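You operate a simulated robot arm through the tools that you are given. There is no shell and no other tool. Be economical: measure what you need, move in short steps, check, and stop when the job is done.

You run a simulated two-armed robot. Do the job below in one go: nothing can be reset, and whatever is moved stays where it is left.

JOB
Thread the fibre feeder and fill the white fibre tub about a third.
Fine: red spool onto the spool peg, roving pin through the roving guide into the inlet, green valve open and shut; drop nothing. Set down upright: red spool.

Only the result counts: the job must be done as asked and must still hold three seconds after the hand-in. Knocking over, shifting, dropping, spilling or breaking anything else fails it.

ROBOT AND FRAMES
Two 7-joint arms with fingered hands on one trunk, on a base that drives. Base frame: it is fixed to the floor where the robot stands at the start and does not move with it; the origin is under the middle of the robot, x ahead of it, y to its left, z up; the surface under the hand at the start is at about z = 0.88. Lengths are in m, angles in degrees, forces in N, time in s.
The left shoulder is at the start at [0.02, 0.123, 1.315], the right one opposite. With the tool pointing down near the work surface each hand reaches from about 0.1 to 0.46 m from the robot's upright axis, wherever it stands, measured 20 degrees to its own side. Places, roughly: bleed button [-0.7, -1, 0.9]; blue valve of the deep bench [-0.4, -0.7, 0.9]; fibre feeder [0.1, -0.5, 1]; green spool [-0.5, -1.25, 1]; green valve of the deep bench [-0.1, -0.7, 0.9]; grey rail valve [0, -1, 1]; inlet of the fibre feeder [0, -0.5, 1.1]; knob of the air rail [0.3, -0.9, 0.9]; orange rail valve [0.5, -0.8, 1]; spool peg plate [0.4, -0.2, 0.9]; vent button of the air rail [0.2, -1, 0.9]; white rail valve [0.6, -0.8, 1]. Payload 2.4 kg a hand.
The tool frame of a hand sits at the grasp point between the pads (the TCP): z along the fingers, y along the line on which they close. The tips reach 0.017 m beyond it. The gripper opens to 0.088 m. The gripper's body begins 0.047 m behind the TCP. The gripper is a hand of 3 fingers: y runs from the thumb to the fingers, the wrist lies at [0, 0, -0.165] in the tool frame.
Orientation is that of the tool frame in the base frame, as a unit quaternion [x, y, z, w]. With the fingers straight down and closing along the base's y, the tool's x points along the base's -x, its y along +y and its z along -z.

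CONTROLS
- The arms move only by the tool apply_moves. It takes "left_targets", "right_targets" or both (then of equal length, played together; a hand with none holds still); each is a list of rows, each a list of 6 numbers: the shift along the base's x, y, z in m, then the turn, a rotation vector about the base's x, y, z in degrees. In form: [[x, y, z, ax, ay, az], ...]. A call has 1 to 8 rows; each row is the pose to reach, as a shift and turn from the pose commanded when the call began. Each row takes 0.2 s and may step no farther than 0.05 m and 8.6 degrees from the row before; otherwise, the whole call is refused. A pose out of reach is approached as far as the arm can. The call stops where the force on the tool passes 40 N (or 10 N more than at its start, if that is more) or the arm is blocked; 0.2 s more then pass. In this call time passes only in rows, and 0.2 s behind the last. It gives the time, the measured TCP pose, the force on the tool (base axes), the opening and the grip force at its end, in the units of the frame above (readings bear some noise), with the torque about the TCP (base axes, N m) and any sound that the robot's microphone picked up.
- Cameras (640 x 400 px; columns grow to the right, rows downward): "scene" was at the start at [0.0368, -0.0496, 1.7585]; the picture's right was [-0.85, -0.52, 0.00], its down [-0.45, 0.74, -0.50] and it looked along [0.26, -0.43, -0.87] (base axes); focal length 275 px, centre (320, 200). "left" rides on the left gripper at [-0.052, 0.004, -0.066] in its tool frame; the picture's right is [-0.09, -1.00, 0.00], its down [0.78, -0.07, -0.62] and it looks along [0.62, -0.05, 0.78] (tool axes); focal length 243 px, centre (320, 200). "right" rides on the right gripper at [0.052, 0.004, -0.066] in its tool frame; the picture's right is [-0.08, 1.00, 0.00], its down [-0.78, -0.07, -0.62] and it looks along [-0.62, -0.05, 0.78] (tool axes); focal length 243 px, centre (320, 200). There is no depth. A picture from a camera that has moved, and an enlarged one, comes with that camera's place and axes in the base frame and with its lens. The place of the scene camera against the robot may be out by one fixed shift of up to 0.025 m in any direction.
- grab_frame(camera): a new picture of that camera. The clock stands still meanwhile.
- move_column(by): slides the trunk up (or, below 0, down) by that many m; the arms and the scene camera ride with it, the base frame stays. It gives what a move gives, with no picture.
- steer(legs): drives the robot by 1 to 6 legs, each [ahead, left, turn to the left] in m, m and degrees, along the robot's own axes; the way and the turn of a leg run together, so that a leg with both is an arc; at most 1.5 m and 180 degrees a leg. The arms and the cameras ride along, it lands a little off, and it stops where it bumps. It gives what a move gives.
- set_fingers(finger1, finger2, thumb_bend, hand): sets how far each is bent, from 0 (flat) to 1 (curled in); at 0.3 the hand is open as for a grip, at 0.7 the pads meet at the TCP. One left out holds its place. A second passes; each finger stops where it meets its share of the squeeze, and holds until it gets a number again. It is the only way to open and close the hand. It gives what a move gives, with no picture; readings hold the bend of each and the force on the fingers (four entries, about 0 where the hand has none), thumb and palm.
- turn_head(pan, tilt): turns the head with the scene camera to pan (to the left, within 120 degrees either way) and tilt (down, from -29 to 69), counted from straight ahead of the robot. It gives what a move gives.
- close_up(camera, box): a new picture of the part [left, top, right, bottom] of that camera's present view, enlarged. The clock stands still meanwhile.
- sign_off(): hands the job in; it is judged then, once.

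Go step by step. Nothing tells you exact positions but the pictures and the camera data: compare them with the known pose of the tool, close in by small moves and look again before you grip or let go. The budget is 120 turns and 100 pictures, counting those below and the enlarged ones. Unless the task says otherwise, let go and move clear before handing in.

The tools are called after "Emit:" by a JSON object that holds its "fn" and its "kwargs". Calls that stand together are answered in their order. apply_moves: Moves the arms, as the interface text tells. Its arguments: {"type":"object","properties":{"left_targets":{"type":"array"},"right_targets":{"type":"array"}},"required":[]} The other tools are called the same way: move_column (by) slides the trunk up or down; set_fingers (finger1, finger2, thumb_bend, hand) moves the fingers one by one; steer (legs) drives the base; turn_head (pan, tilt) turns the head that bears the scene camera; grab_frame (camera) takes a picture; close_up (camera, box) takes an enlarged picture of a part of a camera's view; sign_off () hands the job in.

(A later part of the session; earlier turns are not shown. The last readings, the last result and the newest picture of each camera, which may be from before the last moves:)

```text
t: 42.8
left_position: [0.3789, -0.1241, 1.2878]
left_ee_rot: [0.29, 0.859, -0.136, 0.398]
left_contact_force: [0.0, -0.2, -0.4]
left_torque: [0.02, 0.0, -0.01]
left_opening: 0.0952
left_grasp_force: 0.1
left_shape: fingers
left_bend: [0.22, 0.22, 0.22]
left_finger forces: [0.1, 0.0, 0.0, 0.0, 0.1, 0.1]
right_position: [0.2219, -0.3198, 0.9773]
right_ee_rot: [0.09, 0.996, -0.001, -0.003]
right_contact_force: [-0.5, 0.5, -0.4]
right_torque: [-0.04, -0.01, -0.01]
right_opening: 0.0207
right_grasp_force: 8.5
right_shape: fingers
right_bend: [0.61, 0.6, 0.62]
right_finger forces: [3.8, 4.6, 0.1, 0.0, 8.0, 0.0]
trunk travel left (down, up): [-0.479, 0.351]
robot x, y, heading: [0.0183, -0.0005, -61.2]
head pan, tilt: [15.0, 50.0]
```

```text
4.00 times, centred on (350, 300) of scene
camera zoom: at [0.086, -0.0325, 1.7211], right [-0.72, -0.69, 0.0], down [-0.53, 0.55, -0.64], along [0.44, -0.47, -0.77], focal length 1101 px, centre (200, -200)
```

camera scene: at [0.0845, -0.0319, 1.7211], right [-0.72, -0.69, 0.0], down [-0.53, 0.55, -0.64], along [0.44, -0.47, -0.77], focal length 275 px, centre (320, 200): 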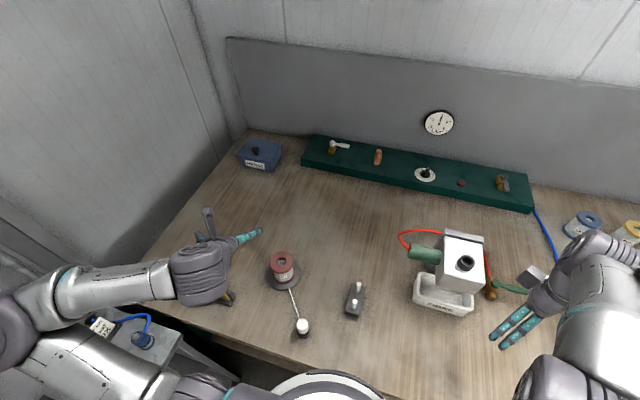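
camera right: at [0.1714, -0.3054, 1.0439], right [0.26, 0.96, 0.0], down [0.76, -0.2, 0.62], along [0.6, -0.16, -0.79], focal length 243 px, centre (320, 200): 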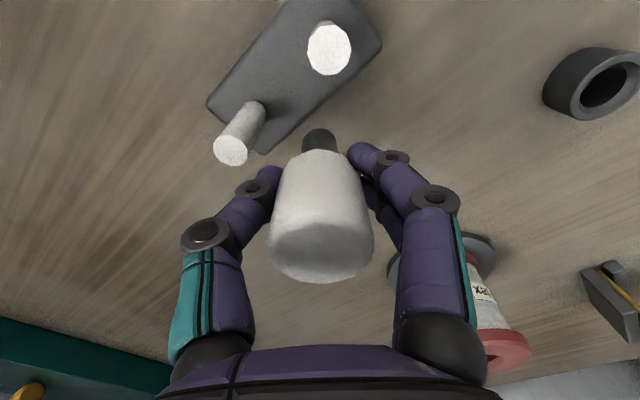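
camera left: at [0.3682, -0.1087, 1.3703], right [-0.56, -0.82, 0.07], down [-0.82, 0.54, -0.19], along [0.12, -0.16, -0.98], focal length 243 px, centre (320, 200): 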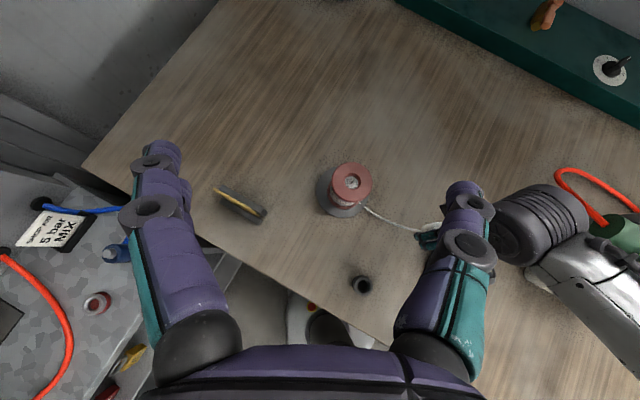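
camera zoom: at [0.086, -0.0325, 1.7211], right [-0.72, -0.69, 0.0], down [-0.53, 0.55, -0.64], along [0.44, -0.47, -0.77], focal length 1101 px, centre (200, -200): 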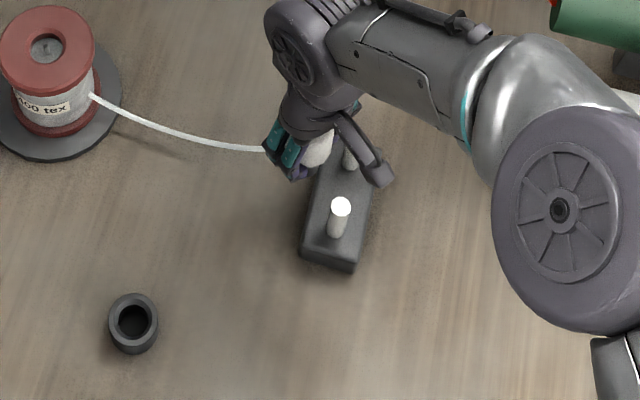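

Post tips visible; pin is within 4 mm of mid-gap. Passing through the guide.

Emit:
{"fn": "apply_moves", "kwargs": {"right_targets": [[-0.014, -0.0035, 0, 0, 0, 0], [-0.03, -0.0125, 0, 0, 0, 0], [-0.046, -0.0205, 0, 0, 0, 0], [-0.062, -0.029, 0, 0, 0, 0], [-0.08, -0.039, 0, 0, 0, 0], [-0.095, -0.0465, 0, 0, 0, 0]]}}

Emit:
{"fn": "grab_frame", "kwargs": {"camera": "right"}}

Emit:
{"fn": "close_up", "kwargs": {"camera": "scene", "box": [270, 230, 470, 350]}}

```text
t: 44.1
left_position: [0.3775, -0.1218, 1.2873]
left_ee_rot: [0.291, 0.86, -0.137, 0.397]
left_contact_force: [0.2, 0.1, -0.4]
left_torque: [0.0, 0.02, 0.02]
left_opening: 0.0954
left_grasp_force: 0.0
left_shape: fingers
left_bend: [0.22, 0.22, 0.22]
left_finger forces: [0.0, 0.0, 0.1, 0.1, 0.0, 0.0]
right_position: [0.1292, -0.3646, 0.98]
right_ee_rot: [0.09, 0.996, -0.001, -0.003]
right_contact_force: [0.2, -0.2, -0.4]
right_torque: [0.03, -0.02, 0.03]
right_opening: 0.0203
right_grasp_force: 7.8
right_shape: fingers
right_bend: [0.61, 0.6, 0.62]
right_finger forces: [3.7, 4.6, 0.0, 0.0, 8.0, 0.0]
trunk travel left (down, up): [-0.479, 0.351]
robot x, y, heading: [0.0211, 0.0017, -61.4]
head pan, tilt: [15.0, 50.0]
```

```text
35 pictures are left
camera right: at [0.0773, -0.3515, 1.0463], right [0.26, 0.97, 0.0], down [0.76, -0.2, 0.62], along [0.6, -0.16, -0.79], focal length 243 px, centre (320, 200)
```

right: 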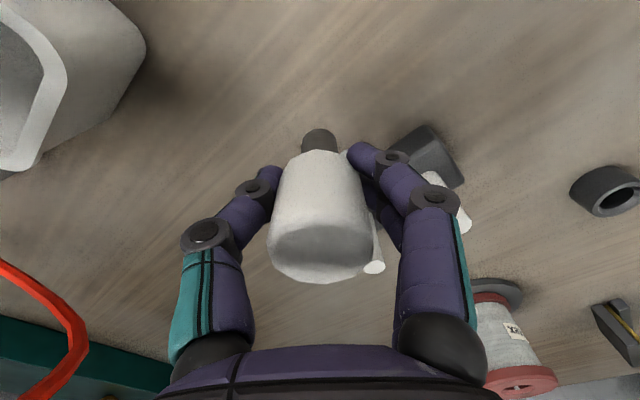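

```text
3.20 times, centred on (370, 290) of scene
camera zoom: at [0.086, -0.0324, 1.7211], right [-0.72, -0.69, 0.0], down [-0.53, 0.55, -0.64], along [0.44, -0.47, -0.77], focal length 881 px, centre (160, -88)
```

zoom: 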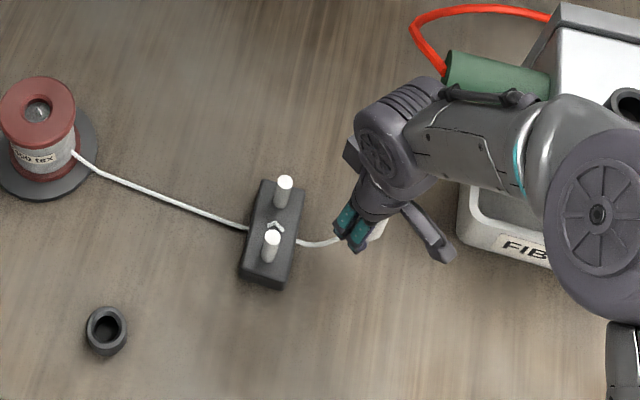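

The roving now runs between the guide posts. Raising the trunk to lift the pin above the feeder.

Emit:
{"fn": "move_column", "kwargs": {"by": 0.1}}

Emit:
{"fn": "apply_moves", "kwargs": {"right_targets": [[0, 0, 0.035, 0, 0, -8], [0, 0, 0.07, 0, 0, -16], [0, 0, 0.105, 0, 0, -24], [0, 0, 0.11, 0, 0, -32], [0, 0, 0.11, 0, 0, -40]]}}

Emit:
{"fn": "grab_frame", "kwargs": {"camera": "right"}}

Emit:
{"fn": "grab_frame", "kwargs": {"camera": "scene"}}

```text
t: 45.5
left_position: [0.3786, -0.1223, 1.3878]
left_ee_rot: [0.291, 0.86, -0.136, 0.397]
left_contact_force: [-0.6, -0.1, 0.9]
left_torque: [0.01, 0.01, 0.0]
left_opening: 0.0954
left_grasp_force: 0.1
left_shape: fingers
left_bend: [0.22, 0.22, 0.22]
left_finger forces: [0.1, 0.0, 0.1, 0.0, 0.1, 0.0]
right_position: [0.1281, -0.3656, 1.0804]
right_ee_rot: [0.09, 0.996, 0.0, -0.003]
right_contact_force: [0.3, 0.5, -1.2]
right_torque: [-0.01, -0.04, -0.02]
right_opening: 0.0207
right_grasp_force: 7.7
right_shape: fingers
right_bend: [0.61, 0.6, 0.62]
right_finger forces: [3.6, 4.5, 0.0, 0.0, 8.0, 0.0]
trunk travel left (down, up): [-0.579, 0.251]
robot x, y, heading: [0.0224, 0.0003, -61.3]
head pan, tilt: [15.0, 50.0]
```

```text
t: 46.7
left_position: [0.378, -0.1227, 1.3884]
left_ee_rot: [0.29, 0.86, -0.136, 0.398]
left_contact_force: [-0.3, 0.3, -0.1]
left_torque: [0.0, -0.01, 0.01]
left_opening: 0.0954
left_grasp_force: 0.1
left_shape: fingers
left_bend: [0.22, 0.22, 0.22]
left_finger forces: [0.0, 0.0, 0.1, 0.0, 0.0, 0.0]
right_position: [0.1287, -0.3666, 1.1901]
right_ee_rot: [0.426, 0.905, 0.0, -0.003]
right_contact_force: [-0.3, 0.1, -0.4]
right_torque: [0.04, 0.02, 0.01]
right_opening: 0.0202
right_grasp_force: 8.0
right_shape: fingers
right_bend: [0.62, 0.6, 0.62]
right_finger forces: [3.7, 4.5, 0.0, 0.0, 7.9, 0.1]
trunk travel left (down, up): [-0.579, 0.251]
robot x, y, heading: [0.0223, 0.0015, -61.4]
head pan, tilt: [15.0, 50.0]
```

```text
33 pictures are left
camera right: at [0.0985, -0.3242, 1.2565], right [0.82, 0.57, 0.0], down [0.45, -0.65, 0.62], along [0.35, -0.51, -0.79], focal length 243 px, centre (320, 200)
```

right: 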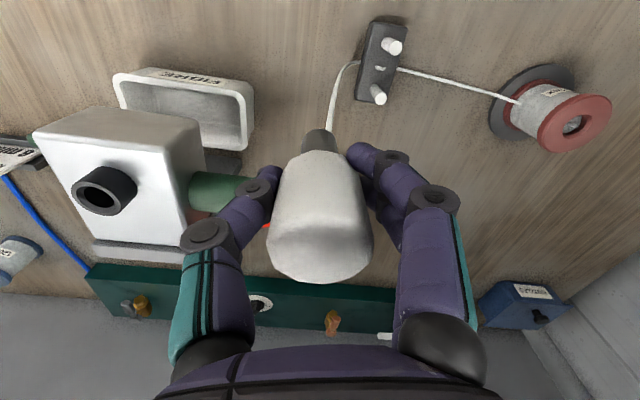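

```text
32 pictures are left
camera scene: at [0.0861, -0.032, 1.8211], right [-0.72, -0.69, 0.0], down [-0.53, 0.55, -0.64], along [0.44, -0.47, -0.77], focal length 275 px, centre (320, 200)
```

scene: 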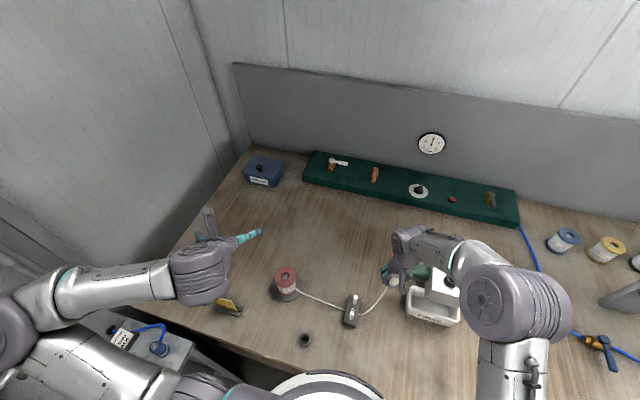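

Inlet ring fixes at (0.020,-0.518,1.10). Moving the pin over towards it at safe height.

Emit:
{"fn": "apply_moves", "kwargs": {"right_targets": [[-0.025, -0.035, 0, 0, 0, 0], [-0.05, -0.07, 0, 0, 0, -3], [-0.075, -0.105, 0, 0, 0, -6], [-0.092, -0.127, 0, 0, 0, -10]]}}

Emit:
{"fn": "grab_frame", "kwargs": {"camera": "right"}}

```text
t: 47.7
left_position: [0.3795, -0.1219, 1.3887]
left_ee_rot: [0.29, 0.86, -0.136, 0.397]
left_contact_force: [0.1, 0.1, 0.1]
left_torque: [0.0, 0.01, 0.01]
left_opening: 0.0955
left_grasp_force: 0.1
left_shape: fingers
left_bend: [0.22, 0.22, 0.22]
left_finger forces: [0.0, 0.1, 0.1, 0.1, 0.0, 0.0]
right_position: [0.0349, -0.4949, 1.1914]
right_ee_rot: [0.503, 0.864, 0.0, -0.003]
right_contact_force: [0.0, -0.2, -0.8]
right_torque: [-0.01, 0.03, 0.04]
right_opening: 0.0204
right_grasp_force: 8.0
right_shape: fingers
right_bend: [0.62, 0.6, 0.63]
right_finger forces: [3.8, 4.5, 0.0, 0.1, 7.9, 0.1]
trunk travel left (down, up): [-0.579, 0.251]
robot x, y, heading: [0.0188, -0.0045, -61.6]
head pan, tilt: [15.0, 50.0]
```

```text
31 pictures are left
camera right: at [0.0129, -0.4474, 1.2575], right [0.91, 0.42, 0.0], down [0.33, -0.71, 0.62], along [0.26, -0.56, -0.79], focal length 243 px, centre (320, 200)
```

right: 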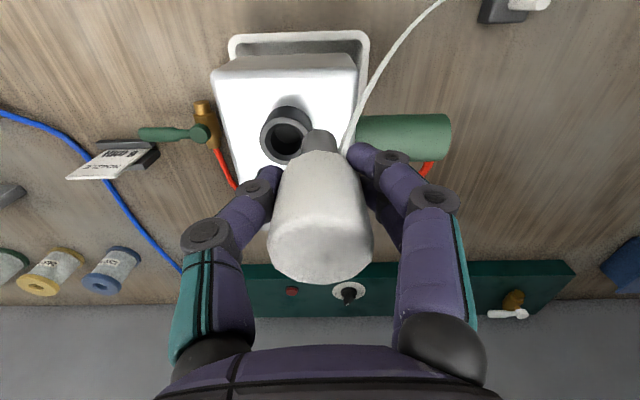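

Ring centre ≈(0.0216,-0.5197), pin axis ≈(0.0353,-0.498). Aligning and lowering until just above the ring.

Emit:
{"fn": "apply_moves", "kwargs": {"right_targets": [[-0.007, -0.011, 0, 0, 0, 0], [-0.0137, -0.0215, 0, 0, 0, 0], [-0.0137, -0.0215, -0.02, 0, 0, 0], [-0.0137, -0.0215, -0.036, 0, 0, 0]]}}

Emit:
{"fn": "grab_frame", "kwargs": {"camera": "right"}}

```text
t: 48.7
left_position: [0.378, -0.1215, 1.3883]
left_ee_rot: [0.29, 0.86, -0.136, 0.397]
left_contact_force: [0.7, -0.1, 0.2]
left_torque: [0.01, -0.04, 0.0]
left_opening: 0.0952
left_grasp_force: 0.1
left_shape: fingers
left_bend: [0.22, 0.22, 0.22]
left_finger forces: [0.1, 0.0, 0.0, 0.0, 0.0, 0.0]
right_position: [0.0222, -0.5143, 1.1543]
right_ee_rot: [0.503, 0.864, 0.0, -0.002]
right_contact_force: [0.6, -0.7, 0.8]
right_torque: [-0.02, 0.06, -0.01]
right_opening: 0.0202
right_grasp_force: 8.2
right_shape: fingers
right_bend: [0.62, 0.6, 0.63]
right_finger forces: [3.5, 4.4, 0.1, 0.1, 8.5, 0.0]
trunk travel left (down, up): [-0.579, 0.251]
robot x, y, heading: [0.0195, -0.0006, -61.2]
head pan, tilt: [15.0, 50.0]
```

```text
30 pictures are left
camera right: at [0.0002, -0.4669, 1.2196], right [0.91, 0.42, 0.0], down [0.33, -0.71, 0.62], along [0.26, -0.56, -0.79], focal length 243 px, centre (320, 200)
```

right: 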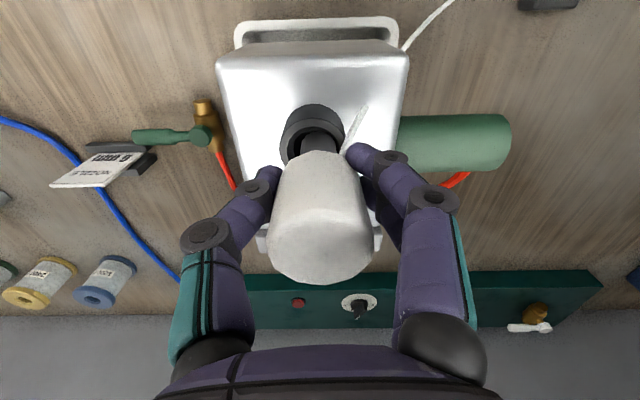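

Checking alignment in a zoom.

Emit:
{"fn": "close_up", "kwargs": {"camera": "right", "box": [270, 90, 370, 170]}}

```text
5.00 times, centred on (320, 130) of right
camera zoom: at [0.0002, -0.4669, 1.2196], right [0.91, 0.42, 0.0], down [0.33, -0.71, 0.62], along [0.26, -0.56, -0.79], focal length 1213 px, centre (320, 550)
```

zoom: 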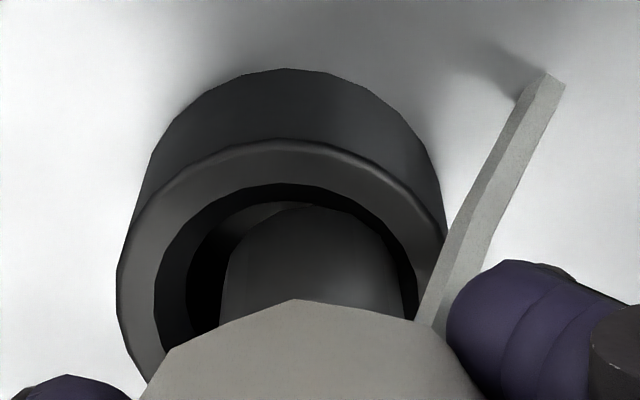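

Small correction, then inserting with force watch.

Emit:
{"fn": "apply_moves", "kwargs": {"right_targets": [[-0.002, -0.003, 0, 0, 0, 0], [-0.002, -0.003, -0.007, 0, 0, 0], [-0.002, -0.003, -0.014, 0, 0, 0], [-0.002, -0.003, -0.02, 0, 0, 0]]}}

Emit:
{"fn": "close_up", "kwargs": {"camera": "right", "box": [240, 70, 400, 190]}}

```text
t: 49.7
left_position: [0.378, -0.1224, 1.389]
left_ee_rot: [0.29, 0.859, -0.136, 0.398]
left_contact_force: [0.7, 1.2, 0.1]
left_torque: [-0.01, -0.01, 0.01]
left_opening: 0.0957
left_grasp_force: 0.1
left_shape: fingers
left_bend: [0.22, 0.22, 0.22]
left_finger forces: [0.0, 0.1, 0.1, 0.0, 0.0, 0.0]
right_position: [0.0215, -0.5141, 1.1331]
right_ee_rot: [0.503, 0.864, 0.0, -0.001]
right_contact_force: [0.3, 0.7, 4.2]
right_torque: [0.01, -0.02, -0.03]
right_opening: 0.0204
right_grasp_force: 8.8
right_shape: fingers
right_bend: [0.62, 0.61, 0.63]
right_finger forces: [3.9, 4.7, 0.1, 0.0, 8.7, 0.0]
trunk travel left (down, up): [-0.579, 0.251]
robot x, y, heading: [0.0215, -0.0016, -61.8]
head pan, tilt: [15.0, 50.0]
```

```text
3.33 times, centred on (320, 130) of right
camera zoom: at [-0.0018, -0.4683, 1.2004], right [0.91, 0.42, 0.0], down [0.33, -0.71, 0.62], along [0.26, -0.56, -0.79], focal length 809 px, centre (320, 433)
```

zoom: 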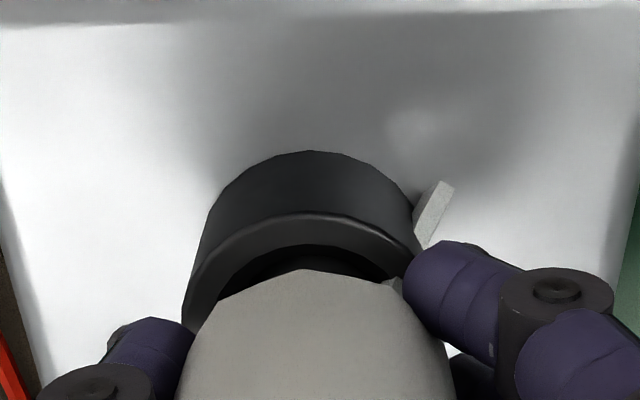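

Entering well. Lowering further until seated.

Emit:
{"fn": "apply_moves", "kwargs": {"right_targets": [[0, 0, -0.004, 0, 0, 0], [0, 0, -0.008, 0, 0, 0], [0, 0, -0.012, 0, 0, 0]]}}

Emit:
{"fn": "close_up", "kwargs": {"camera": "right", "box": [240, 70, 400, 190]}}

```text
t: 50.5
left_position: [0.3794, -0.1199, 1.388]
left_ee_rot: [0.29, 0.86, -0.137, 0.398]
left_contact_force: [-0.8, 0.4, 0.3]
left_torque: [0.0, 0.0, -0.02]
left_opening: 0.0953
left_grasp_force: 0.0
left_shape: fingers
left_bend: [0.22, 0.22, 0.22]
left_finger forces: [0.0, 0.0, 0.1, 0.0, 0.0, 0.0]
right_position: [0.0224, -0.5151, 1.1244]
right_ee_rot: [0.502, 0.865, -0.002, 0.0]
right_contact_force: [1.8, 0.6, 34.4]
right_torque: [-0.05, -0.18, -0.02]
right_opening: 0.0133
right_grasp_force: 22.1
right_shape: fingers
right_bend: [0.71, 0.71, 0.65]
right_finger forces: [10.0, 18.9, 0.1, 0.1, 15.5, 0.0]
trunk travel left (down, up): [-0.579, 0.251]
robot x, y, heading: [0.0229, -0.0008, -61.5]
head pan, tilt: [15.0, 50.0]
```

```text
3.33 times, centred on (320, 130) of right
camera zoom: at [-0.0007, -0.4674, 1.1914], right [0.91, 0.42, 0.0], down [0.33, -0.71, 0.62], along [0.26, -0.57, -0.78], focal length 809 px, centre (320, 433)
```

zoom: 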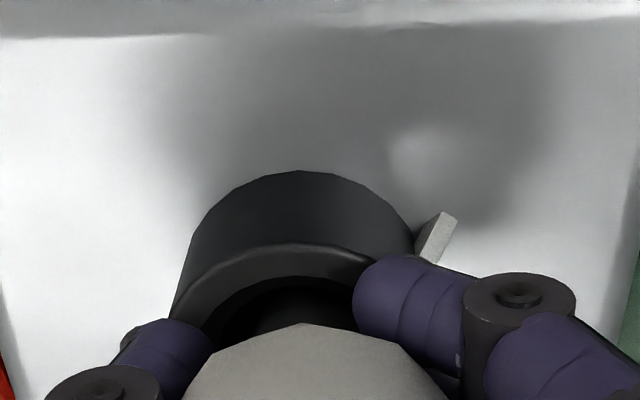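

Force is high with fingers touching the ring. Backing up slightly and looking.

Emit:
{"fn": "apply_moves", "kwargs": {"right_targets": [[0, 0, 0.004, 0, 0, 0], [0, 0, 0.007, 0, 0, 0]]}}

Emit:
{"fn": "grab_frame", "kwargs": {"camera": "right"}}

```text
t: 51.1
left_position: [0.3791, -0.1236, 1.3886]
left_ee_rot: [0.292, 0.859, -0.138, 0.398]
left_contact_force: [-0.5, 0.1, 0.0]
left_torque: [-0.01, 0.01, -0.04]
left_opening: 0.0955
left_grasp_force: 0.0
left_shape: fingers
left_bend: [0.22, 0.22, 0.22]
left_finger forces: [0.0, 0.0, 0.0, 0.1, 0.0, 0.1]
right_position: [0.0209, -0.5157, 1.1274]
right_ee_rot: [0.502, 0.865, 0.001, -0.006]
right_contact_force: [-0.4, 0.1, 1.1]
right_torque: [0.0, 0.04, 0.02]
right_opening: 0.0123
right_grasp_force: 5.8
right_shape: fingers
right_bend: [0.67, 0.65, 0.66]
right_finger forces: [1.9, 3.7, 0.1, 0.0, 6.2, 0.0]
trunk travel left (down, up): [-0.579, 0.251]
robot x, y, heading: [0.0217, -0.002, -61.3]
head pan, tilt: [15.0, 50.0]
```

```text
26 pictures are left
camera right: at [-0.0019, -0.4685, 1.194], right [0.91, 0.42, 0.0], down [0.33, -0.72, 0.61], along [0.25, -0.56, -0.79], focal length 243 px, centre (320, 200)
```

right: 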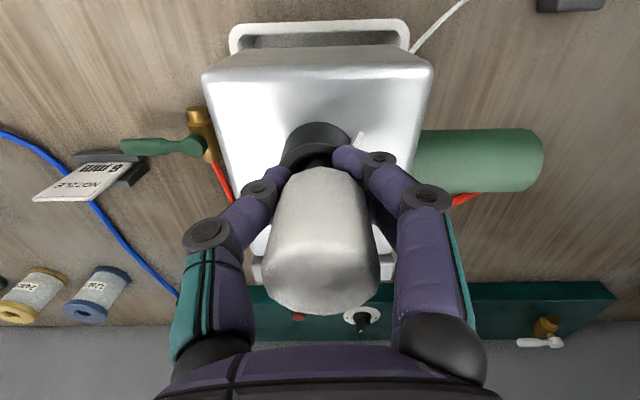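

Emit:
{"fn": "close_up", "kwargs": {"camera": "right", "box": [250, 100, 390, 320]}}

Emit:
{"fn": "close_up", "kwargs": {"camera": "scene", "box": [370, 220, 490, 340]}}

```text
1.82 times, centred on (320, 210) of right
camera zoom: at [-0.0019, -0.4685, 1.194], right [0.91, 0.42, 0.0], down [0.33, -0.72, 0.61], along [0.25, -0.56, -0.79], focal length 441 px, centre (320, 182)
```

zoom: 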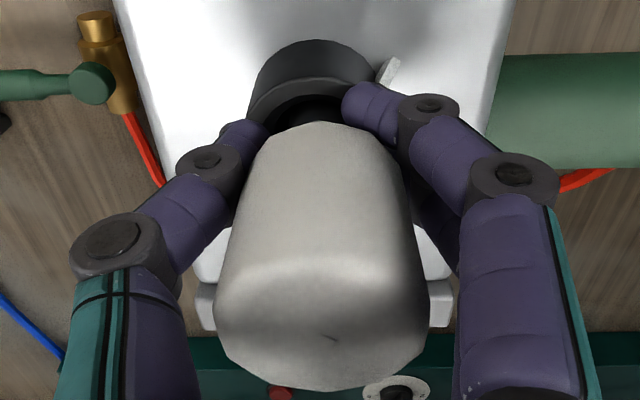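

```text
3.33 times, centred on (430, 280) of scene
camera zoom: at [0.0858, -0.0323, 1.8208], right [-0.72, -0.69, 0.0], down [-0.53, 0.55, -0.64], along [0.44, -0.47, -0.77], focal length 917 px, centre (-47, -67)
```

zoom: 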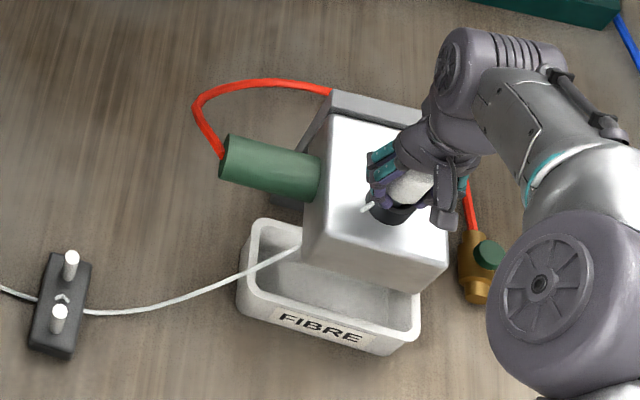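

The pin slid up in the hand as it bottomed. I'll open the fingers only a little so they'd still guard the pin, then see how it sits.

Emit:
{"fn": "set_fingers", "kwargs": {"hand": "right", "finger1": 0.5, "finger2": 0.5, "thumb_bend": 0.5}}

Emit:
{"fn": "close_up", "kwargs": {"camera": "right", "box": [250, 100, 390, 320]}}

```text
t: 52.1
left_position: [0.3783, -0.1229, 1.388]
left_ee_rot: [0.29, 0.86, -0.136, 0.397]
left_contact_force: [-0.4, -0.6, 0.6]
left_torque: [0.02, -0.02, 0.0]
left_opening: 0.0956
left_grasp_force: 0.1
left_shape: fingers
left_bend: [0.22, 0.22, 0.22]
left_finger forces: [0.1, 0.0, 0.0, 0.0, 0.0, 0.0]
right_position: [0.0207, -0.5159, 1.1294]
right_ee_rot: [0.502, 0.865, 0.001, -0.003]
right_contact_force: [-0.1, -0.1, 0.2]
right_torque: [-0.01, 0.0, -0.01]
right_opening: 0.0397
right_grasp_force: 0.1
right_shape: fingers
right_bend: [0.5, 0.5, 0.5]
right_finger forces: [0.0, 0.0, 0.0, 0.0, 0.0, 0.0]
trunk travel left (down, up): [-0.579, 0.251]
robot x, y, heading: [0.0186, -0.003, -61.5]
head pan, tilt: [15.0, 50.0]
```

```text
1.82 times, centred on (320, 210) of right
camera zoom: at [-0.0011, -0.4691, 1.1953], right [0.91, 0.42, 0.0], down [0.33, -0.71, 0.62], along [0.26, -0.56, -0.79], focal length 441 px, centre (320, 182)
```

zoom: 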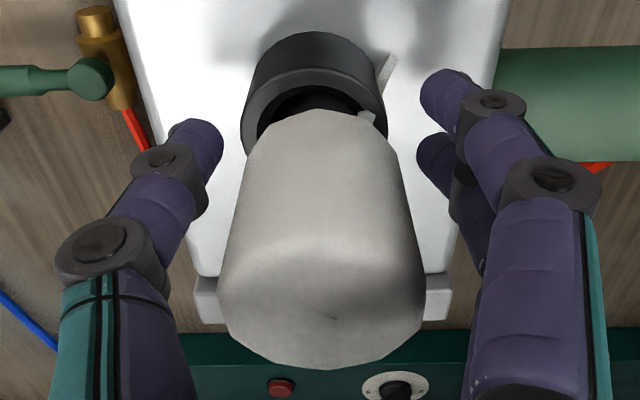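

The pin stands upright by itself in the inlet. I'll regrip higher and press it gently to make sure it's fully home.

Emit:
{"fn": "apply_moves", "kwargs": {"right_targets": [[0.0005, -0.003, 0.006, 0, 0, 0], [0.0005, -0.003, 0.012, 0, 0, 0]]}}

Emit:
{"fn": "set_fingers", "kwargs": {"hand": "right", "finger1": 0.7, "finger2": 0.7, "thumb_bend": 0.7}}

Emit:
{"fn": "apply_moves", "kwargs": {"right_targets": [[0, 0, -0.002, 0, 0, 0], [0, 0, -0.004, 0, 0, 0]]}}

Emit:
{"fn": "close_up", "kwargs": {"camera": "right", "box": [250, 80, 390, 320]}}

```text
t: 52.7
left_position: [0.3781, -0.1239, 1.3882]
left_ee_rot: [0.291, 0.859, -0.137, 0.397]
left_contact_force: [0.5, -0.7, -0.2]
left_torque: [0.0, 0.01, 0.0]
left_opening: 0.0955
left_grasp_force: 0.1
left_shape: fingers
left_bend: [0.22, 0.22, 0.22]
left_finger forces: [0.0, 0.0, 0.0, 0.1, 0.0, 0.0]
right_position: [0.0223, -0.5179, 1.1409]
right_ee_rot: [0.503, 0.864, 0.0, -0.003]
right_contact_force: [0.0, -0.3, -0.8]
right_torque: [0.03, -0.01, -0.02]
right_opening: 0.0398
right_grasp_force: 0.1
right_shape: fingers
right_bend: [0.5, 0.5, 0.5]
right_finger forces: [0.0, 0.0, 0.0, 0.1, 0.0, 0.0]
trunk travel left (down, up): [-0.579, 0.251]
robot x, y, heading: [0.0224, 0.0024, -61.4]
head pan, tilt: [15.0, 50.0]
```

```text
t: 53.7
left_position: [0.3779, -0.1222, 1.3881]
left_ee_rot: [0.291, 0.859, -0.137, 0.398]
left_contact_force: [-0.4, -0.5, -0.2]
left_torque: [-0.01, 0.02, 0.01]
left_opening: 0.0954
left_grasp_force: 0.0
left_shape: fingers
left_bend: [0.22, 0.22, 0.22]
left_finger forces: [0.0, 0.0, 0.0, 0.0, 0.0, 0.0]
right_position: [0.0226, -0.5195, 1.1399]
right_ee_rot: [0.503, 0.864, 0.001, -0.002]
right_contact_force: [-0.1, 0.4, -0.4]
right_torque: [0.01, -0.01, -0.03]
right_opening: 0.0211
right_grasp_force: 8.3
right_shape: fingers
right_bend: [0.61, 0.6, 0.62]
right_finger forces: [4.0, 4.4, 0.1, 0.0, 8.1, 0.1]
trunk travel left (down, up): [-0.579, 0.251]
robot x, y, heading: [0.0216, -0.0008, -61.3]
head pan, tilt: [15.0, 50.0]
```

```text
t: 54.3
left_position: [0.3779, -0.1215, 1.3879]
left_ee_rot: [0.29, 0.86, -0.137, 0.398]
left_contact_force: [0.4, -0.1, 0.1]
left_torque: [0.02, -0.04, 0.03]
left_opening: 0.0955
left_grasp_force: 0.1
left_shape: fingers
left_bend: [0.22, 0.22, 0.22]
left_finger forces: [0.1, 0.0, 0.0, 0.0, 0.0, 0.0]
right_position: [0.0219, -0.5199, 1.1389]
right_ee_rot: [0.502, 0.865, 0.0, -0.001]
right_contact_force: [0.6, 0.5, 9.8]
right_torque: [0.03, 0.0, -0.03]
right_opening: 0.0211
right_grasp_force: 9.6
right_shape: fingers
right_bend: [0.62, 0.61, 0.63]
right_finger forces: [4.8, 5.3, 0.0, 0.0, 9.3, 0.0]
trunk travel left (down, up): [-0.579, 0.251]
robot x, y, heading: [0.0214, -0.0012, -61.5]
head pan, tilt: [15.0, 50.0]
```

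```text
1.67 times, centred on (320, 200) of right
camera zoom: at [-0.0001, -0.4718, 1.2045], right [0.91, 0.42, 0.0], down [0.33, -0.71, 0.62], along [0.26, -0.56, -0.78], focal length 404 px, centre (320, 200)
```

zoom: 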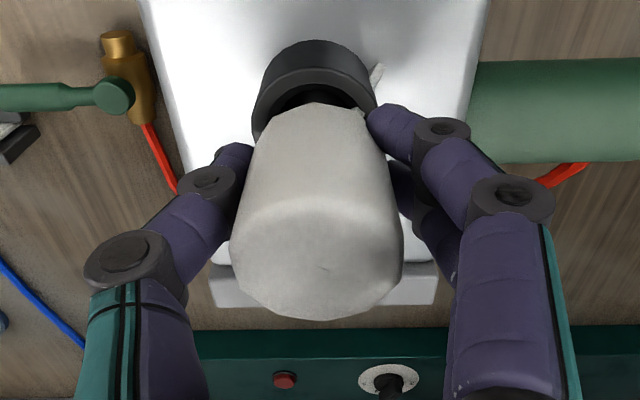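

It's home (no further travel under ~10 N). Releasing and backing straight up.

Emit:
{"fn": "apply_moves", "kwargs": {"right_targets": [[0, 0, 0.003, 0, 0, 0]]}}

Emit:
{"fn": "set_fingers", "kwargs": {"hand": "right", "finger1": 0.3, "finger2": 0.3, "thumb_bend": 0.3}}

Emit:
{"fn": "apply_moves", "kwargs": {"right_targets": [[0, 0, 0.03, 0, 0, 0], [0, 0, 0.06, 0, 0, 0], [0, 0, 0.1, 0, 0, 0]]}}

Emit:
{"fn": "grab_frame", "kwargs": {"camera": "right"}}

```text
t: 54.7
left_position: [0.3776, -0.1223, 1.387]
left_ee_rot: [0.291, 0.86, -0.137, 0.397]
left_contact_force: [0.2, -0.6, -0.2]
left_torque: [-0.03, 0.01, 0.04]
left_opening: 0.0954
left_grasp_force: 0.0
left_shape: fingers
left_bend: [0.22, 0.22, 0.22]
left_finger forces: [0.0, 0.0, 0.1, 0.0, 0.1, 0.0]
right_position: [0.022, -0.5192, 1.1395]
right_ee_rot: [0.502, 0.865, 0.001, -0.004]
right_contact_force: [0.6, 0.0, 1.9]
right_torque: [0.0, -0.01, 0.0]
right_opening: 0.0212
right_grasp_force: 9.0
right_shape: fingers
right_bend: [0.62, 0.61, 0.63]
right_finger forces: [4.4, 5.3, 0.1, 0.0, 8.8, 0.1]
trunk travel left (down, up): [-0.579, 0.251]
robot x, y, heading: [0.022, 0.0001, -61.4]
head pan, tilt: [15.0, 50.0]
```

```text
t: 55.7
left_position: [0.378, -0.1213, 1.3884]
left_ee_rot: [0.291, 0.86, -0.136, 0.397]
left_contact_force: [-0.4, -0.2, 0.3]
left_torque: [0.01, 0.01, 0.0]
left_opening: 0.0953
left_grasp_force: 0.1
left_shape: fingers
left_bend: [0.22, 0.22, 0.22]
left_finger forces: [0.1, 0.0, 0.0, 0.0, 0.0, 0.1]
right_position: [0.021, -0.52, 1.1392]
right_ee_rot: [0.503, 0.864, 0.001, -0.002]
right_contact_force: [0.1, 0.0, 0.4]
right_torque: [0.0, -0.03, 0.01]
right_opening: 0.0844
right_grasp_force: 0.0
right_shape: fingers
right_bend: [0.3, 0.3, 0.3]
right_finger forces: [0.1, 0.0, 0.0, 0.0, 0.0, 0.0]
trunk travel left (down, up): [-0.579, 0.251]
robot x, y, heading: [0.0235, -0.0028, -61.5]
head pan, tilt: [15.0, 50.0]
```

```text
t: 56.5
left_position: [0.3786, -0.1231, 1.3874]
left_ee_rot: [0.292, 0.859, -0.138, 0.397]
left_contact_force: [0.2, 0.3, -0.1]
left_torque: [0.03, 0.02, 0.0]
left_opening: 0.0956
left_grasp_force: 0.0
left_shape: fingers
left_bend: [0.22, 0.22, 0.22]
left_finger forces: [0.0, 0.1, 0.1, 0.0, 0.0, 0.0]
right_position: [0.0225, -0.5214, 1.2384]
right_ee_rot: [0.502, 0.865, 0.0, -0.003]
right_contact_force: [0.1, -0.1, 0.3]
right_torque: [0.0, 0.02, -0.02]
right_opening: 0.0841
right_grasp_force: 0.1
right_shape: fingers
right_bend: [0.3, 0.3, 0.3]
right_finger forces: [0.1, 0.0, 0.0, 0.0, 0.0, 0.0]
trunk travel left (down, up): [-0.579, 0.251]
robot x, y, heading: [0.0264, -0.0001, -61.6]
head pan, tilt: [15.0, 50.0]
```

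```text
21 pictures are left
camera right: at [-0.0018, -0.4738, 1.3042], right [0.91, 0.42, 0.0], down [0.33, -0.71, 0.62], along [0.26, -0.56, -0.79], focal length 243 px, centre (320, 200)
```

right: 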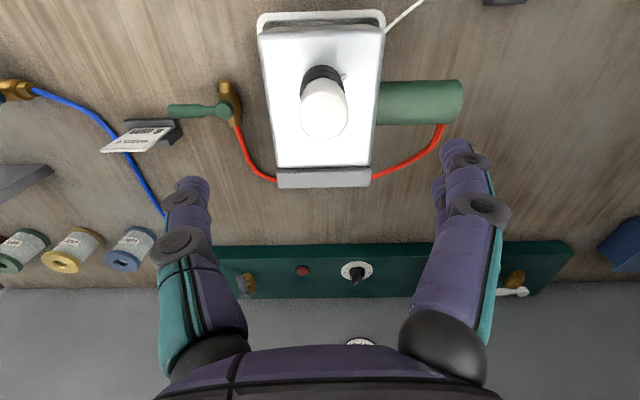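

The pin stands upright in the inlet. For the green valve (pivot ≈(-0.086,-0.643)) I'll drive right along the bench and turn left so the right arm faces the handle obliquely.

Emit:
{"fn": "steer", "kwargs": {"legs": [[-0.04, -0.375, 0], [0, 0, 41]]}}

Emit:
{"fn": "turn_head", "kwargs": {"pan": -35, "tilt": 50}}

Emit:
{"fn": "grab_frame", "kwargs": {"camera": "scene"}}

Emit:
{"fn": "grab_frame", "kwargs": {"camera": "right"}}

```text
t: 60.8
left_position: [0.0292, -0.0046, 1.3878]
left_ee_rot: [-0.022, 0.907, 0.008, 0.421]
left_contact_force: [0.6, 0.6, -0.4]
left_torque: [0.03, -0.01, 0.01]
left_opening: 0.0955
left_grasp_force: 0.1
left_shape: fingers
left_bend: [0.22, 0.22, 0.22]
left_finger forces: [0.0, 0.1, 0.0, 0.0, 0.0, 0.0]
right_position: [0.0112, -0.5377, 1.2368]
right_ee_rot: [0.177, 0.984, 0.0, -0.003]
right_contact_force: [0.0, 0.0, 0.5]
right_torque: [0.02, 0.01, -0.03]
right_opening: 0.0842
right_grasp_force: 0.1
right_shape: fingers
right_bend: [0.3, 0.3, 0.3]
right_finger forces: [0.0, 0.0, 0.0, 0.1, 0.0, 0.0]
trunk travel left (down, up): [-0.579, 0.251]
robot x, y, heading: [-0.3241, -0.1374, -21.1]
head pan, tilt: [15.0, 50.0]
```

```text
t: 61.9
left_position: [0.028, -0.0041, 1.3875]
left_ee_rot: [-0.023, 0.907, 0.009, 0.42]
left_contact_force: [0.6, 0.1, -0.3]
left_torque: [0.0, 0.02, 0.01]
left_opening: 0.0955
left_grasp_force: 0.1
left_shape: fingers
left_bend: [0.22, 0.22, 0.22]
left_finger forces: [0.0, 0.0, 0.0, 0.1, 0.0, 0.1]
right_position: [0.0118, -0.5391, 1.2365]
right_ee_rot: [0.177, 0.984, 0.0, -0.003]
right_contact_force: [0.0, -0.6, -0.8]
right_torque: [-0.02, 0.03, 0.0]
right_opening: 0.084
right_grasp_force: 0.0
right_shape: fingers
right_bend: [0.3, 0.3, 0.3]
right_finger forces: [0.0, 0.1, 0.1, 0.0, 0.1, 0.0]
trunk travel left (down, up): [-0.579, 0.251]
robot x, y, heading: [-0.3223, -0.1412, -21.5]
head pan, tilt: [-35.0, 50.0]
```

```text
20 pictures are left
camera scene: at [-0.2773, -0.1899, 1.8211], right [-0.83, -0.55, 0.0], down [-0.43, 0.64, -0.64], along [0.36, -0.53, -0.77], focal length 275 px, centre (320, 200)
```

scene: 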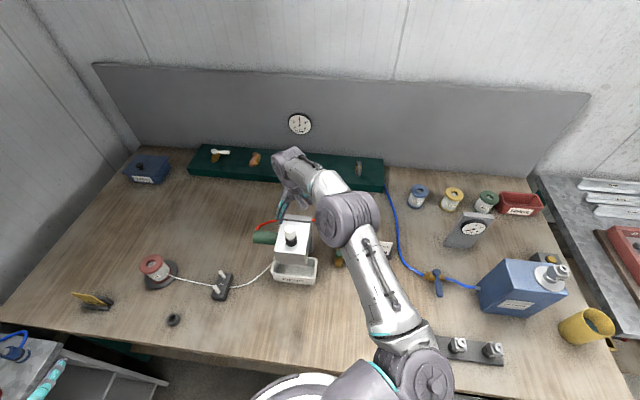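

```text
19 pictures are left
camera right: at [-0.0366, -0.5165, 1.3034], right [0.43, 0.91, 0.0], down [0.71, -0.33, 0.62], along [0.56, -0.26, -0.79], focal length 243 px, centre (320, 200)
```

right: 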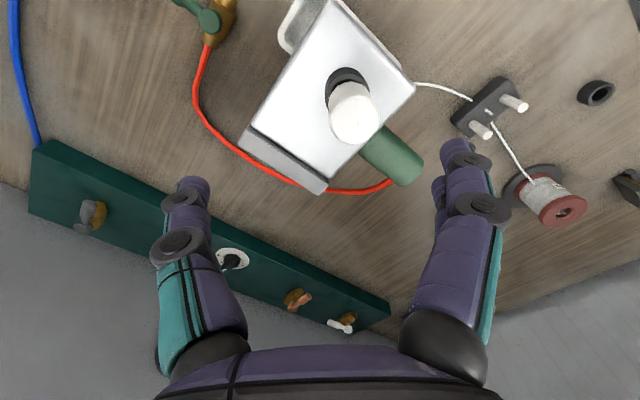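

Everything is in good order and the hand is already at the right yaw. Moving it over the valve with a slight forward tilt, then lowering the trunk.

Emit:
{"fn": "apply_moves", "kwargs": {"right_targets": [[-0.035, -0.031, 0, 0, 0, 0], [-0.07, -0.062, 0, -2.4, -6.2, 0], [-0.105, -0.093, 0, -4.8, -12.4, 0], [-0.14, -0.12, 0, -7.2, -18.6, 0]]}}

Emit:
{"fn": "move_column", "kwargs": {"by": -0.15}}

Emit:
{"fn": "grab_frame", "kwargs": {"camera": "right"}}

```text
t: 62.9
left_position: [0.0282, -0.0038, 1.3882]
left_ee_rot: [-0.02, 0.907, 0.008, 0.42]
left_contact_force: [-0.4, 0.1, -0.1]
left_torque: [-0.02, -0.02, 0.04]
left_opening: 0.0955
left_grasp_force: 0.1
left_shape: fingers
left_bend: [0.22, 0.22, 0.22]
left_finger forces: [0.0, 0.1, 0.0, 0.1, 0.0, 0.0]
right_position: [-0.1294, -0.6582, 1.2375]
right_ee_rot: [0.173, 0.97, -0.034, 0.168]
right_contact_force: [-1.4, 0.0, -0.1]
right_torque: [0.01, 0.0, -0.04]
right_opening: 0.0843
right_grasp_force: 0.1
right_shape: fingers
right_bend: [0.3, 0.3, 0.3]
right_finger forces: [0.0, 0.0, 0.0, 0.0, 0.1, 0.1]
trunk travel left (down, up): [-0.579, 0.251]
robot x, y, heading: [-0.3212, -0.1432, -21.3]
head pan, tilt: [-35.0, 50.0]
```

```text
t: 64.7
left_position: [0.0285, -0.0037, 1.2393]
left_ee_rot: [-0.022, 0.907, 0.008, 0.42]
left_contact_force: [-0.1, 0.3, 0.5]
left_torque: [-0.04, 0.01, 0.03]
left_opening: 0.0953
left_grasp_force: 0.1
left_shape: fingers
left_bend: [0.22, 0.22, 0.22]
left_finger forces: [0.1, 0.1, 0.1, 0.0, 0.0, 0.0]
right_position: [-0.1287, -0.6572, 1.0871]
right_ee_rot: [0.174, 0.97, -0.034, 0.166]
right_contact_force: [0.2, 0.2, 0.4]
right_torque: [0.0, 0.02, 0.0]
right_opening: 0.0841
right_grasp_force: 0.1
right_shape: fingers
right_bend: [0.3, 0.3, 0.3]
right_finger forces: [0.1, 0.0, 0.0, 0.0, 0.0, 0.0]
trunk travel left (down, up): [-0.429, 0.401]
robot x, y, heading: [-0.3232, -0.1417, -21.5]
head pan, tilt: [-35.0, 50.0]
```

```text
18 pictures are left
camera right: at [-0.1939, -0.6287, 1.1323], right [0.42, 0.91, 0.02], down [0.47, -0.24, 0.85], along [0.77, -0.35, -0.53], focal length 243 px, centre (320, 200)
```

right: 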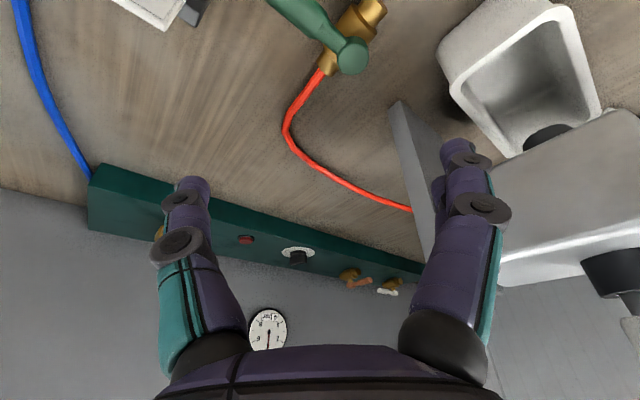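

Pivot ≈(-0.085,-0.648,0.923), handle runs to ≈(-0.16,-0.685). Descending with thumb on the far side and fingers on the near side of the handle.

Emit:
{"fn": "apply_moves", "kwargs": {"right_targets": [[0, -0.003, -0.04, 0, 0, 0], [0, -0.006, -0.08, 0, 0, 0], [0, -0.007, -0.11, 0, 0, 0]]}}

Emit:
{"fn": "grab_frame", "kwargs": {"camera": "right"}}

```text
t: 65.5
left_position: [0.0282, -0.0031, 1.238]
left_ee_rot: [-0.021, 0.907, 0.007, 0.42]
left_contact_force: [0.4, 0.0, 0.0]
left_torque: [0.04, 0.01, 0.03]
left_opening: 0.0957
left_grasp_force: 0.0
left_shape: fingers
left_bend: [0.22, 0.22, 0.22]
left_finger forces: [0.0, 0.0, 0.1, 0.0, 0.1, 0.0]
right_position: [-0.1274, -0.6625, 0.9775]
right_ee_rot: [0.172, 0.97, -0.032, 0.167]
right_contact_force: [0.0, 0.7, -0.3]
right_torque: [0.01, 0.01, -0.06]
right_opening: 0.084
right_grasp_force: 0.1
right_shape: fingers
right_bend: [0.3, 0.3, 0.3]
right_finger forces: [0.0, 0.0, 0.0, 0.0, 0.0, 0.1]
trunk travel left (down, up): [-0.429, 0.401]
robot x, y, heading: [-0.3243, -0.1394, -21.5]
head pan, tilt: [-35.0, 50.0]
```

```text
17 pictures are left
camera right: at [-0.1934, -0.6339, 1.0223], right [0.42, 0.91, 0.02], down [0.47, -0.24, 0.85], along [0.77, -0.35, -0.53], focal length 243 px, centre (320, 200)
```

right: 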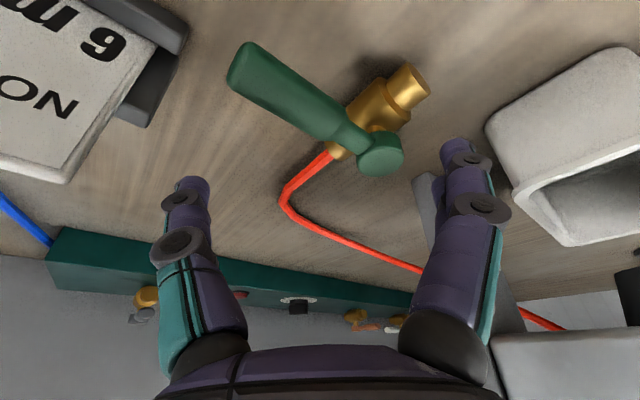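

Handle sits between the digits. Shifting slightly outward along the handle to clear the knob and lowering to handle height.

Emit:
{"fn": "apply_moves", "kwargs": {"right_targets": [[-0.01, -0.005, -0.01, 0, 0, 0], [-0.01, -0.005, -0.03, 0, 0, 0], [-0.01, -0.005, -0.045, 0, 0, 0]]}}

Emit:
{"fn": "grab_frame", "kwargs": {"camera": "right"}}

Emit:
{"fn": "close_up", "kwargs": {"camera": "scene", "box": [250, 200, 410, 300]}}

```text
t: 66.3
left_position: [0.0291, -0.0025, 1.2376]
left_ee_rot: [-0.022, 0.907, 0.009, 0.421]
left_contact_force: [0.0, 0.4, -0.2]
left_torque: [-0.02, -0.02, 0.0]
left_opening: 0.0953
left_grasp_force: 0.1
left_shape: fingers
left_bend: [0.22, 0.22, 0.22]
left_finger forces: [0.0, 0.0, 0.1, 0.0, 0.0, 0.0]
right_position: [-0.1387, -0.6682, 0.9335]
right_ee_rot: [0.172, 0.97, -0.033, 0.167]
right_contact_force: [0.4, 0.4, -1.1]
right_torque: [-0.01, 0.01, -0.03]
right_opening: 0.0843
right_grasp_force: 0.0
right_shape: fingers
right_bend: [0.3, 0.3, 0.3]
right_finger forces: [0.1, 0.1, 0.1, 0.1, 0.0, 0.0]
trunk travel left (down, up): [-0.429, 0.401]
robot x, y, heading: [-0.3238, -0.1419, -21.4]
head pan, tilt: [-35.0, 50.0]
```

```text
16 pictures are left
camera right: at [-0.204, -0.6393, 0.9779], right [0.42, 0.91, 0.02], down [0.47, -0.24, 0.85], along [0.77, -0.35, -0.53], focal length 243 px, centre (320, 200)
```

right: 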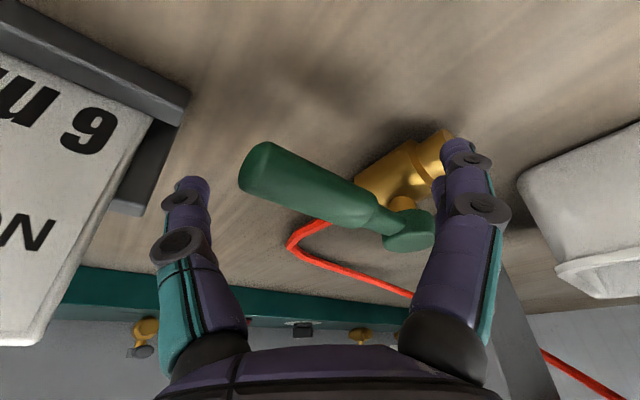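

```text
4.00 times, centred on (330, 250) of scene
camera zoom: at [-0.2777, -0.1902, 1.6711], right [-0.83, -0.55, 0.0], down [-0.42, 0.64, -0.64], along [0.36, -0.53, -0.77], focal length 1101 px, centre (280, 0)
```

zoom: 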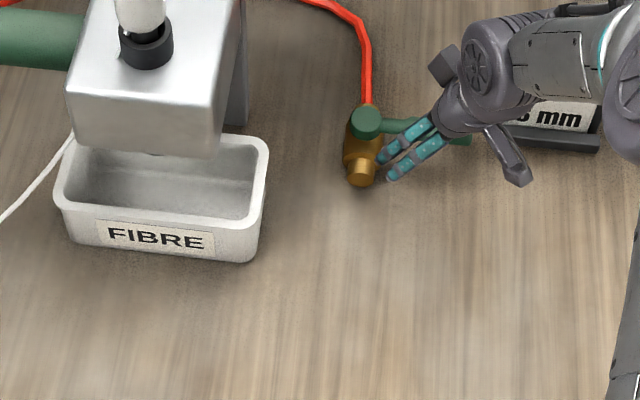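

Straddling works. Starting to swing the handle toward the robot with the thumb.

Emit:
{"fn": "apply_moves", "kwargs": {"right_targets": [[-0.0031, 0.0123, 0, 0, 0, -6], [-0.0036, 0.0244, 0, 0, 0, -12], [-0.0015, 0.0364, 0, 0, 0, -18], [0.0031, 0.0476, 0, 0, 0, -24]]}}

Emit:
{"fn": "close_up", "kwargs": {"camera": "scene", "box": [250, 200, 410, 300]}}

```text
t: 67.3
left_position: [0.0273, -0.0043, 1.2388]
left_ee_rot: [-0.021, 0.907, 0.008, 0.42]
left_contact_force: [-0.1, -0.1, -0.4]
left_torque: [0.01, 0.03, 0.03]
left_opening: 0.0954
left_grasp_force: 0.0
left_shape: fingers
left_bend: [0.22, 0.22, 0.22]
left_finger forces: [0.0, 0.0, 0.0, 0.1, 0.0, 0.0]
right_position: [-0.1357, -0.622, 0.9329]
right_ee_rot: [0.372, 0.912, -0.068, 0.157]
right_contact_force: [-3.7, -1.6, 0.8]
right_torque: [0.0, -0.01, -0.13]
right_opening: 0.0896
right_grasp_force: 2.0
right_shape: fingers
right_bend: [0.3, 0.3, 0.26]
right_finger forces: [0.0, 0.0, 0.1, 0.0, 4.3, 0.0]
trunk travel left (down, up): [-0.429, 0.401]
robot x, y, heading: [-0.3188, -0.1385, -21.3]
head pan, tilt: [-35.0, 50.0]
```

```text
4.00 times, centred on (330, 250) of scene
camera zoom: at [-0.2783, -0.1898, 1.6711], right [-0.83, -0.55, 0.0], down [-0.42, 0.64, -0.64], along [0.36, -0.54, -0.77], focal length 1101 px, centre (280, 0)
```

zoom: 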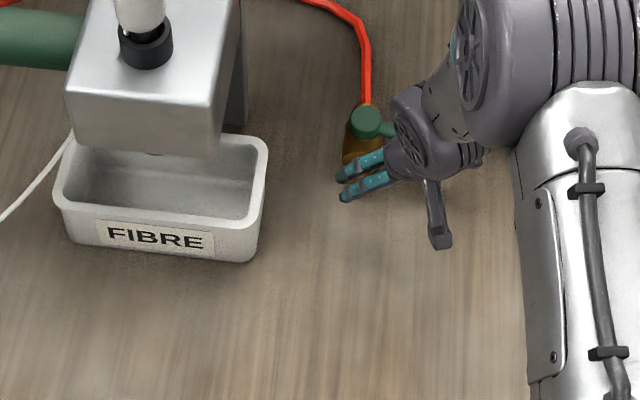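

The handle has started to turn; no fibre yet. I'll curl the fingers in to reduce slack and stay clear of the tub.

Emit:
{"fn": "set_fingers", "kwargs": {"hand": "right", "finger1": 0.5, "finger2": 0.5}}

Emit:
{"fn": "grab_frame", "kwargs": {"camera": "right"}}

Emit:
{"fn": "close_up", "kwargs": {"camera": "scene", "box": [250, 220, 350, 270]}}

```text
t: 68.3
left_position: [0.0282, -0.0027, 1.2381]
left_ee_rot: [-0.022, 0.907, 0.008, 0.421]
left_contact_force: [-0.8, -0.3, 0.0]
left_torque: [0.02, 0.01, 0.02]
left_opening: 0.0954
left_grasp_force: 0.2
left_shape: fingers
left_bend: [0.22, 0.22, 0.22]
left_finger forces: [0.0, 0.1, 0.1, 0.0, 0.1, 0.0]
right_position: [-0.1361, -0.6219, 0.9337]
right_ee_rot: [0.372, 0.912, -0.068, 0.158]
right_contact_force: [-6.2, -1.2, 0.1]
right_torque: [0.01, 0.0, -0.2]
right_opening: 0.0684
right_grasp_force: 2.5
right_shape: fingers
right_bend: [0.5, 0.5, 0.26]
right_finger forces: [0.0, 0.0, 0.1, 0.0, 4.9, 0.1]
trunk travel left (down, up): [-0.429, 0.401]
robot x, y, heading: [-0.3267, -0.1461, -21.4]
head pan, tilt: [-35.0, 50.0]
```

```text
13 pictures are left
camera right: at [-0.184, -0.5684, 0.9781], right [0.75, 0.66, 0.02], down [0.33, -0.41, 0.85], along [0.57, -0.63, -0.53], focal length 243 px, centre (320, 200)
```

right: 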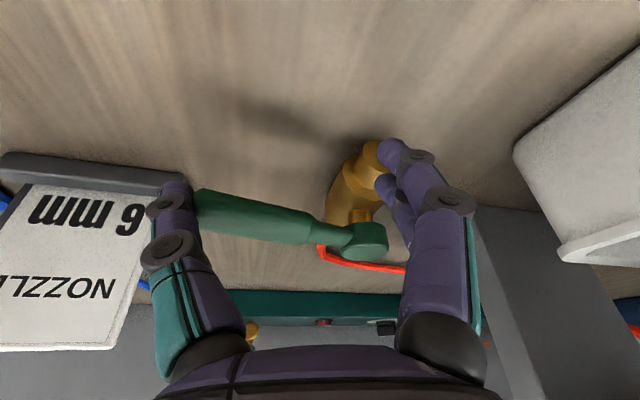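

```text
6.40 times, centred on (300, 245) of scene
camera zoom: at [-0.2786, -0.19, 1.6711], right [-0.83, -0.55, 0.0], down [-0.42, 0.64, -0.64], along [0.36, -0.54, -0.77], focal length 1761 px, centre (448, -88)
```

zoom: 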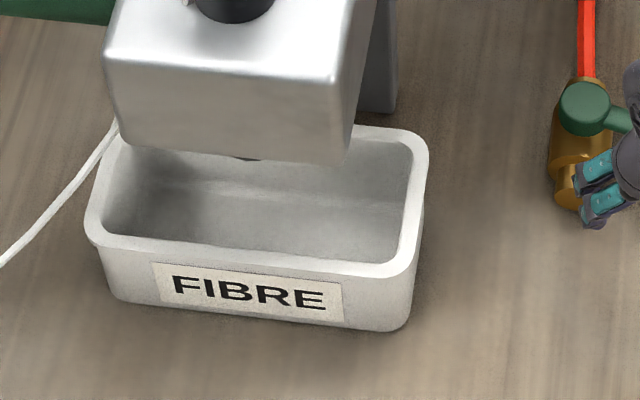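

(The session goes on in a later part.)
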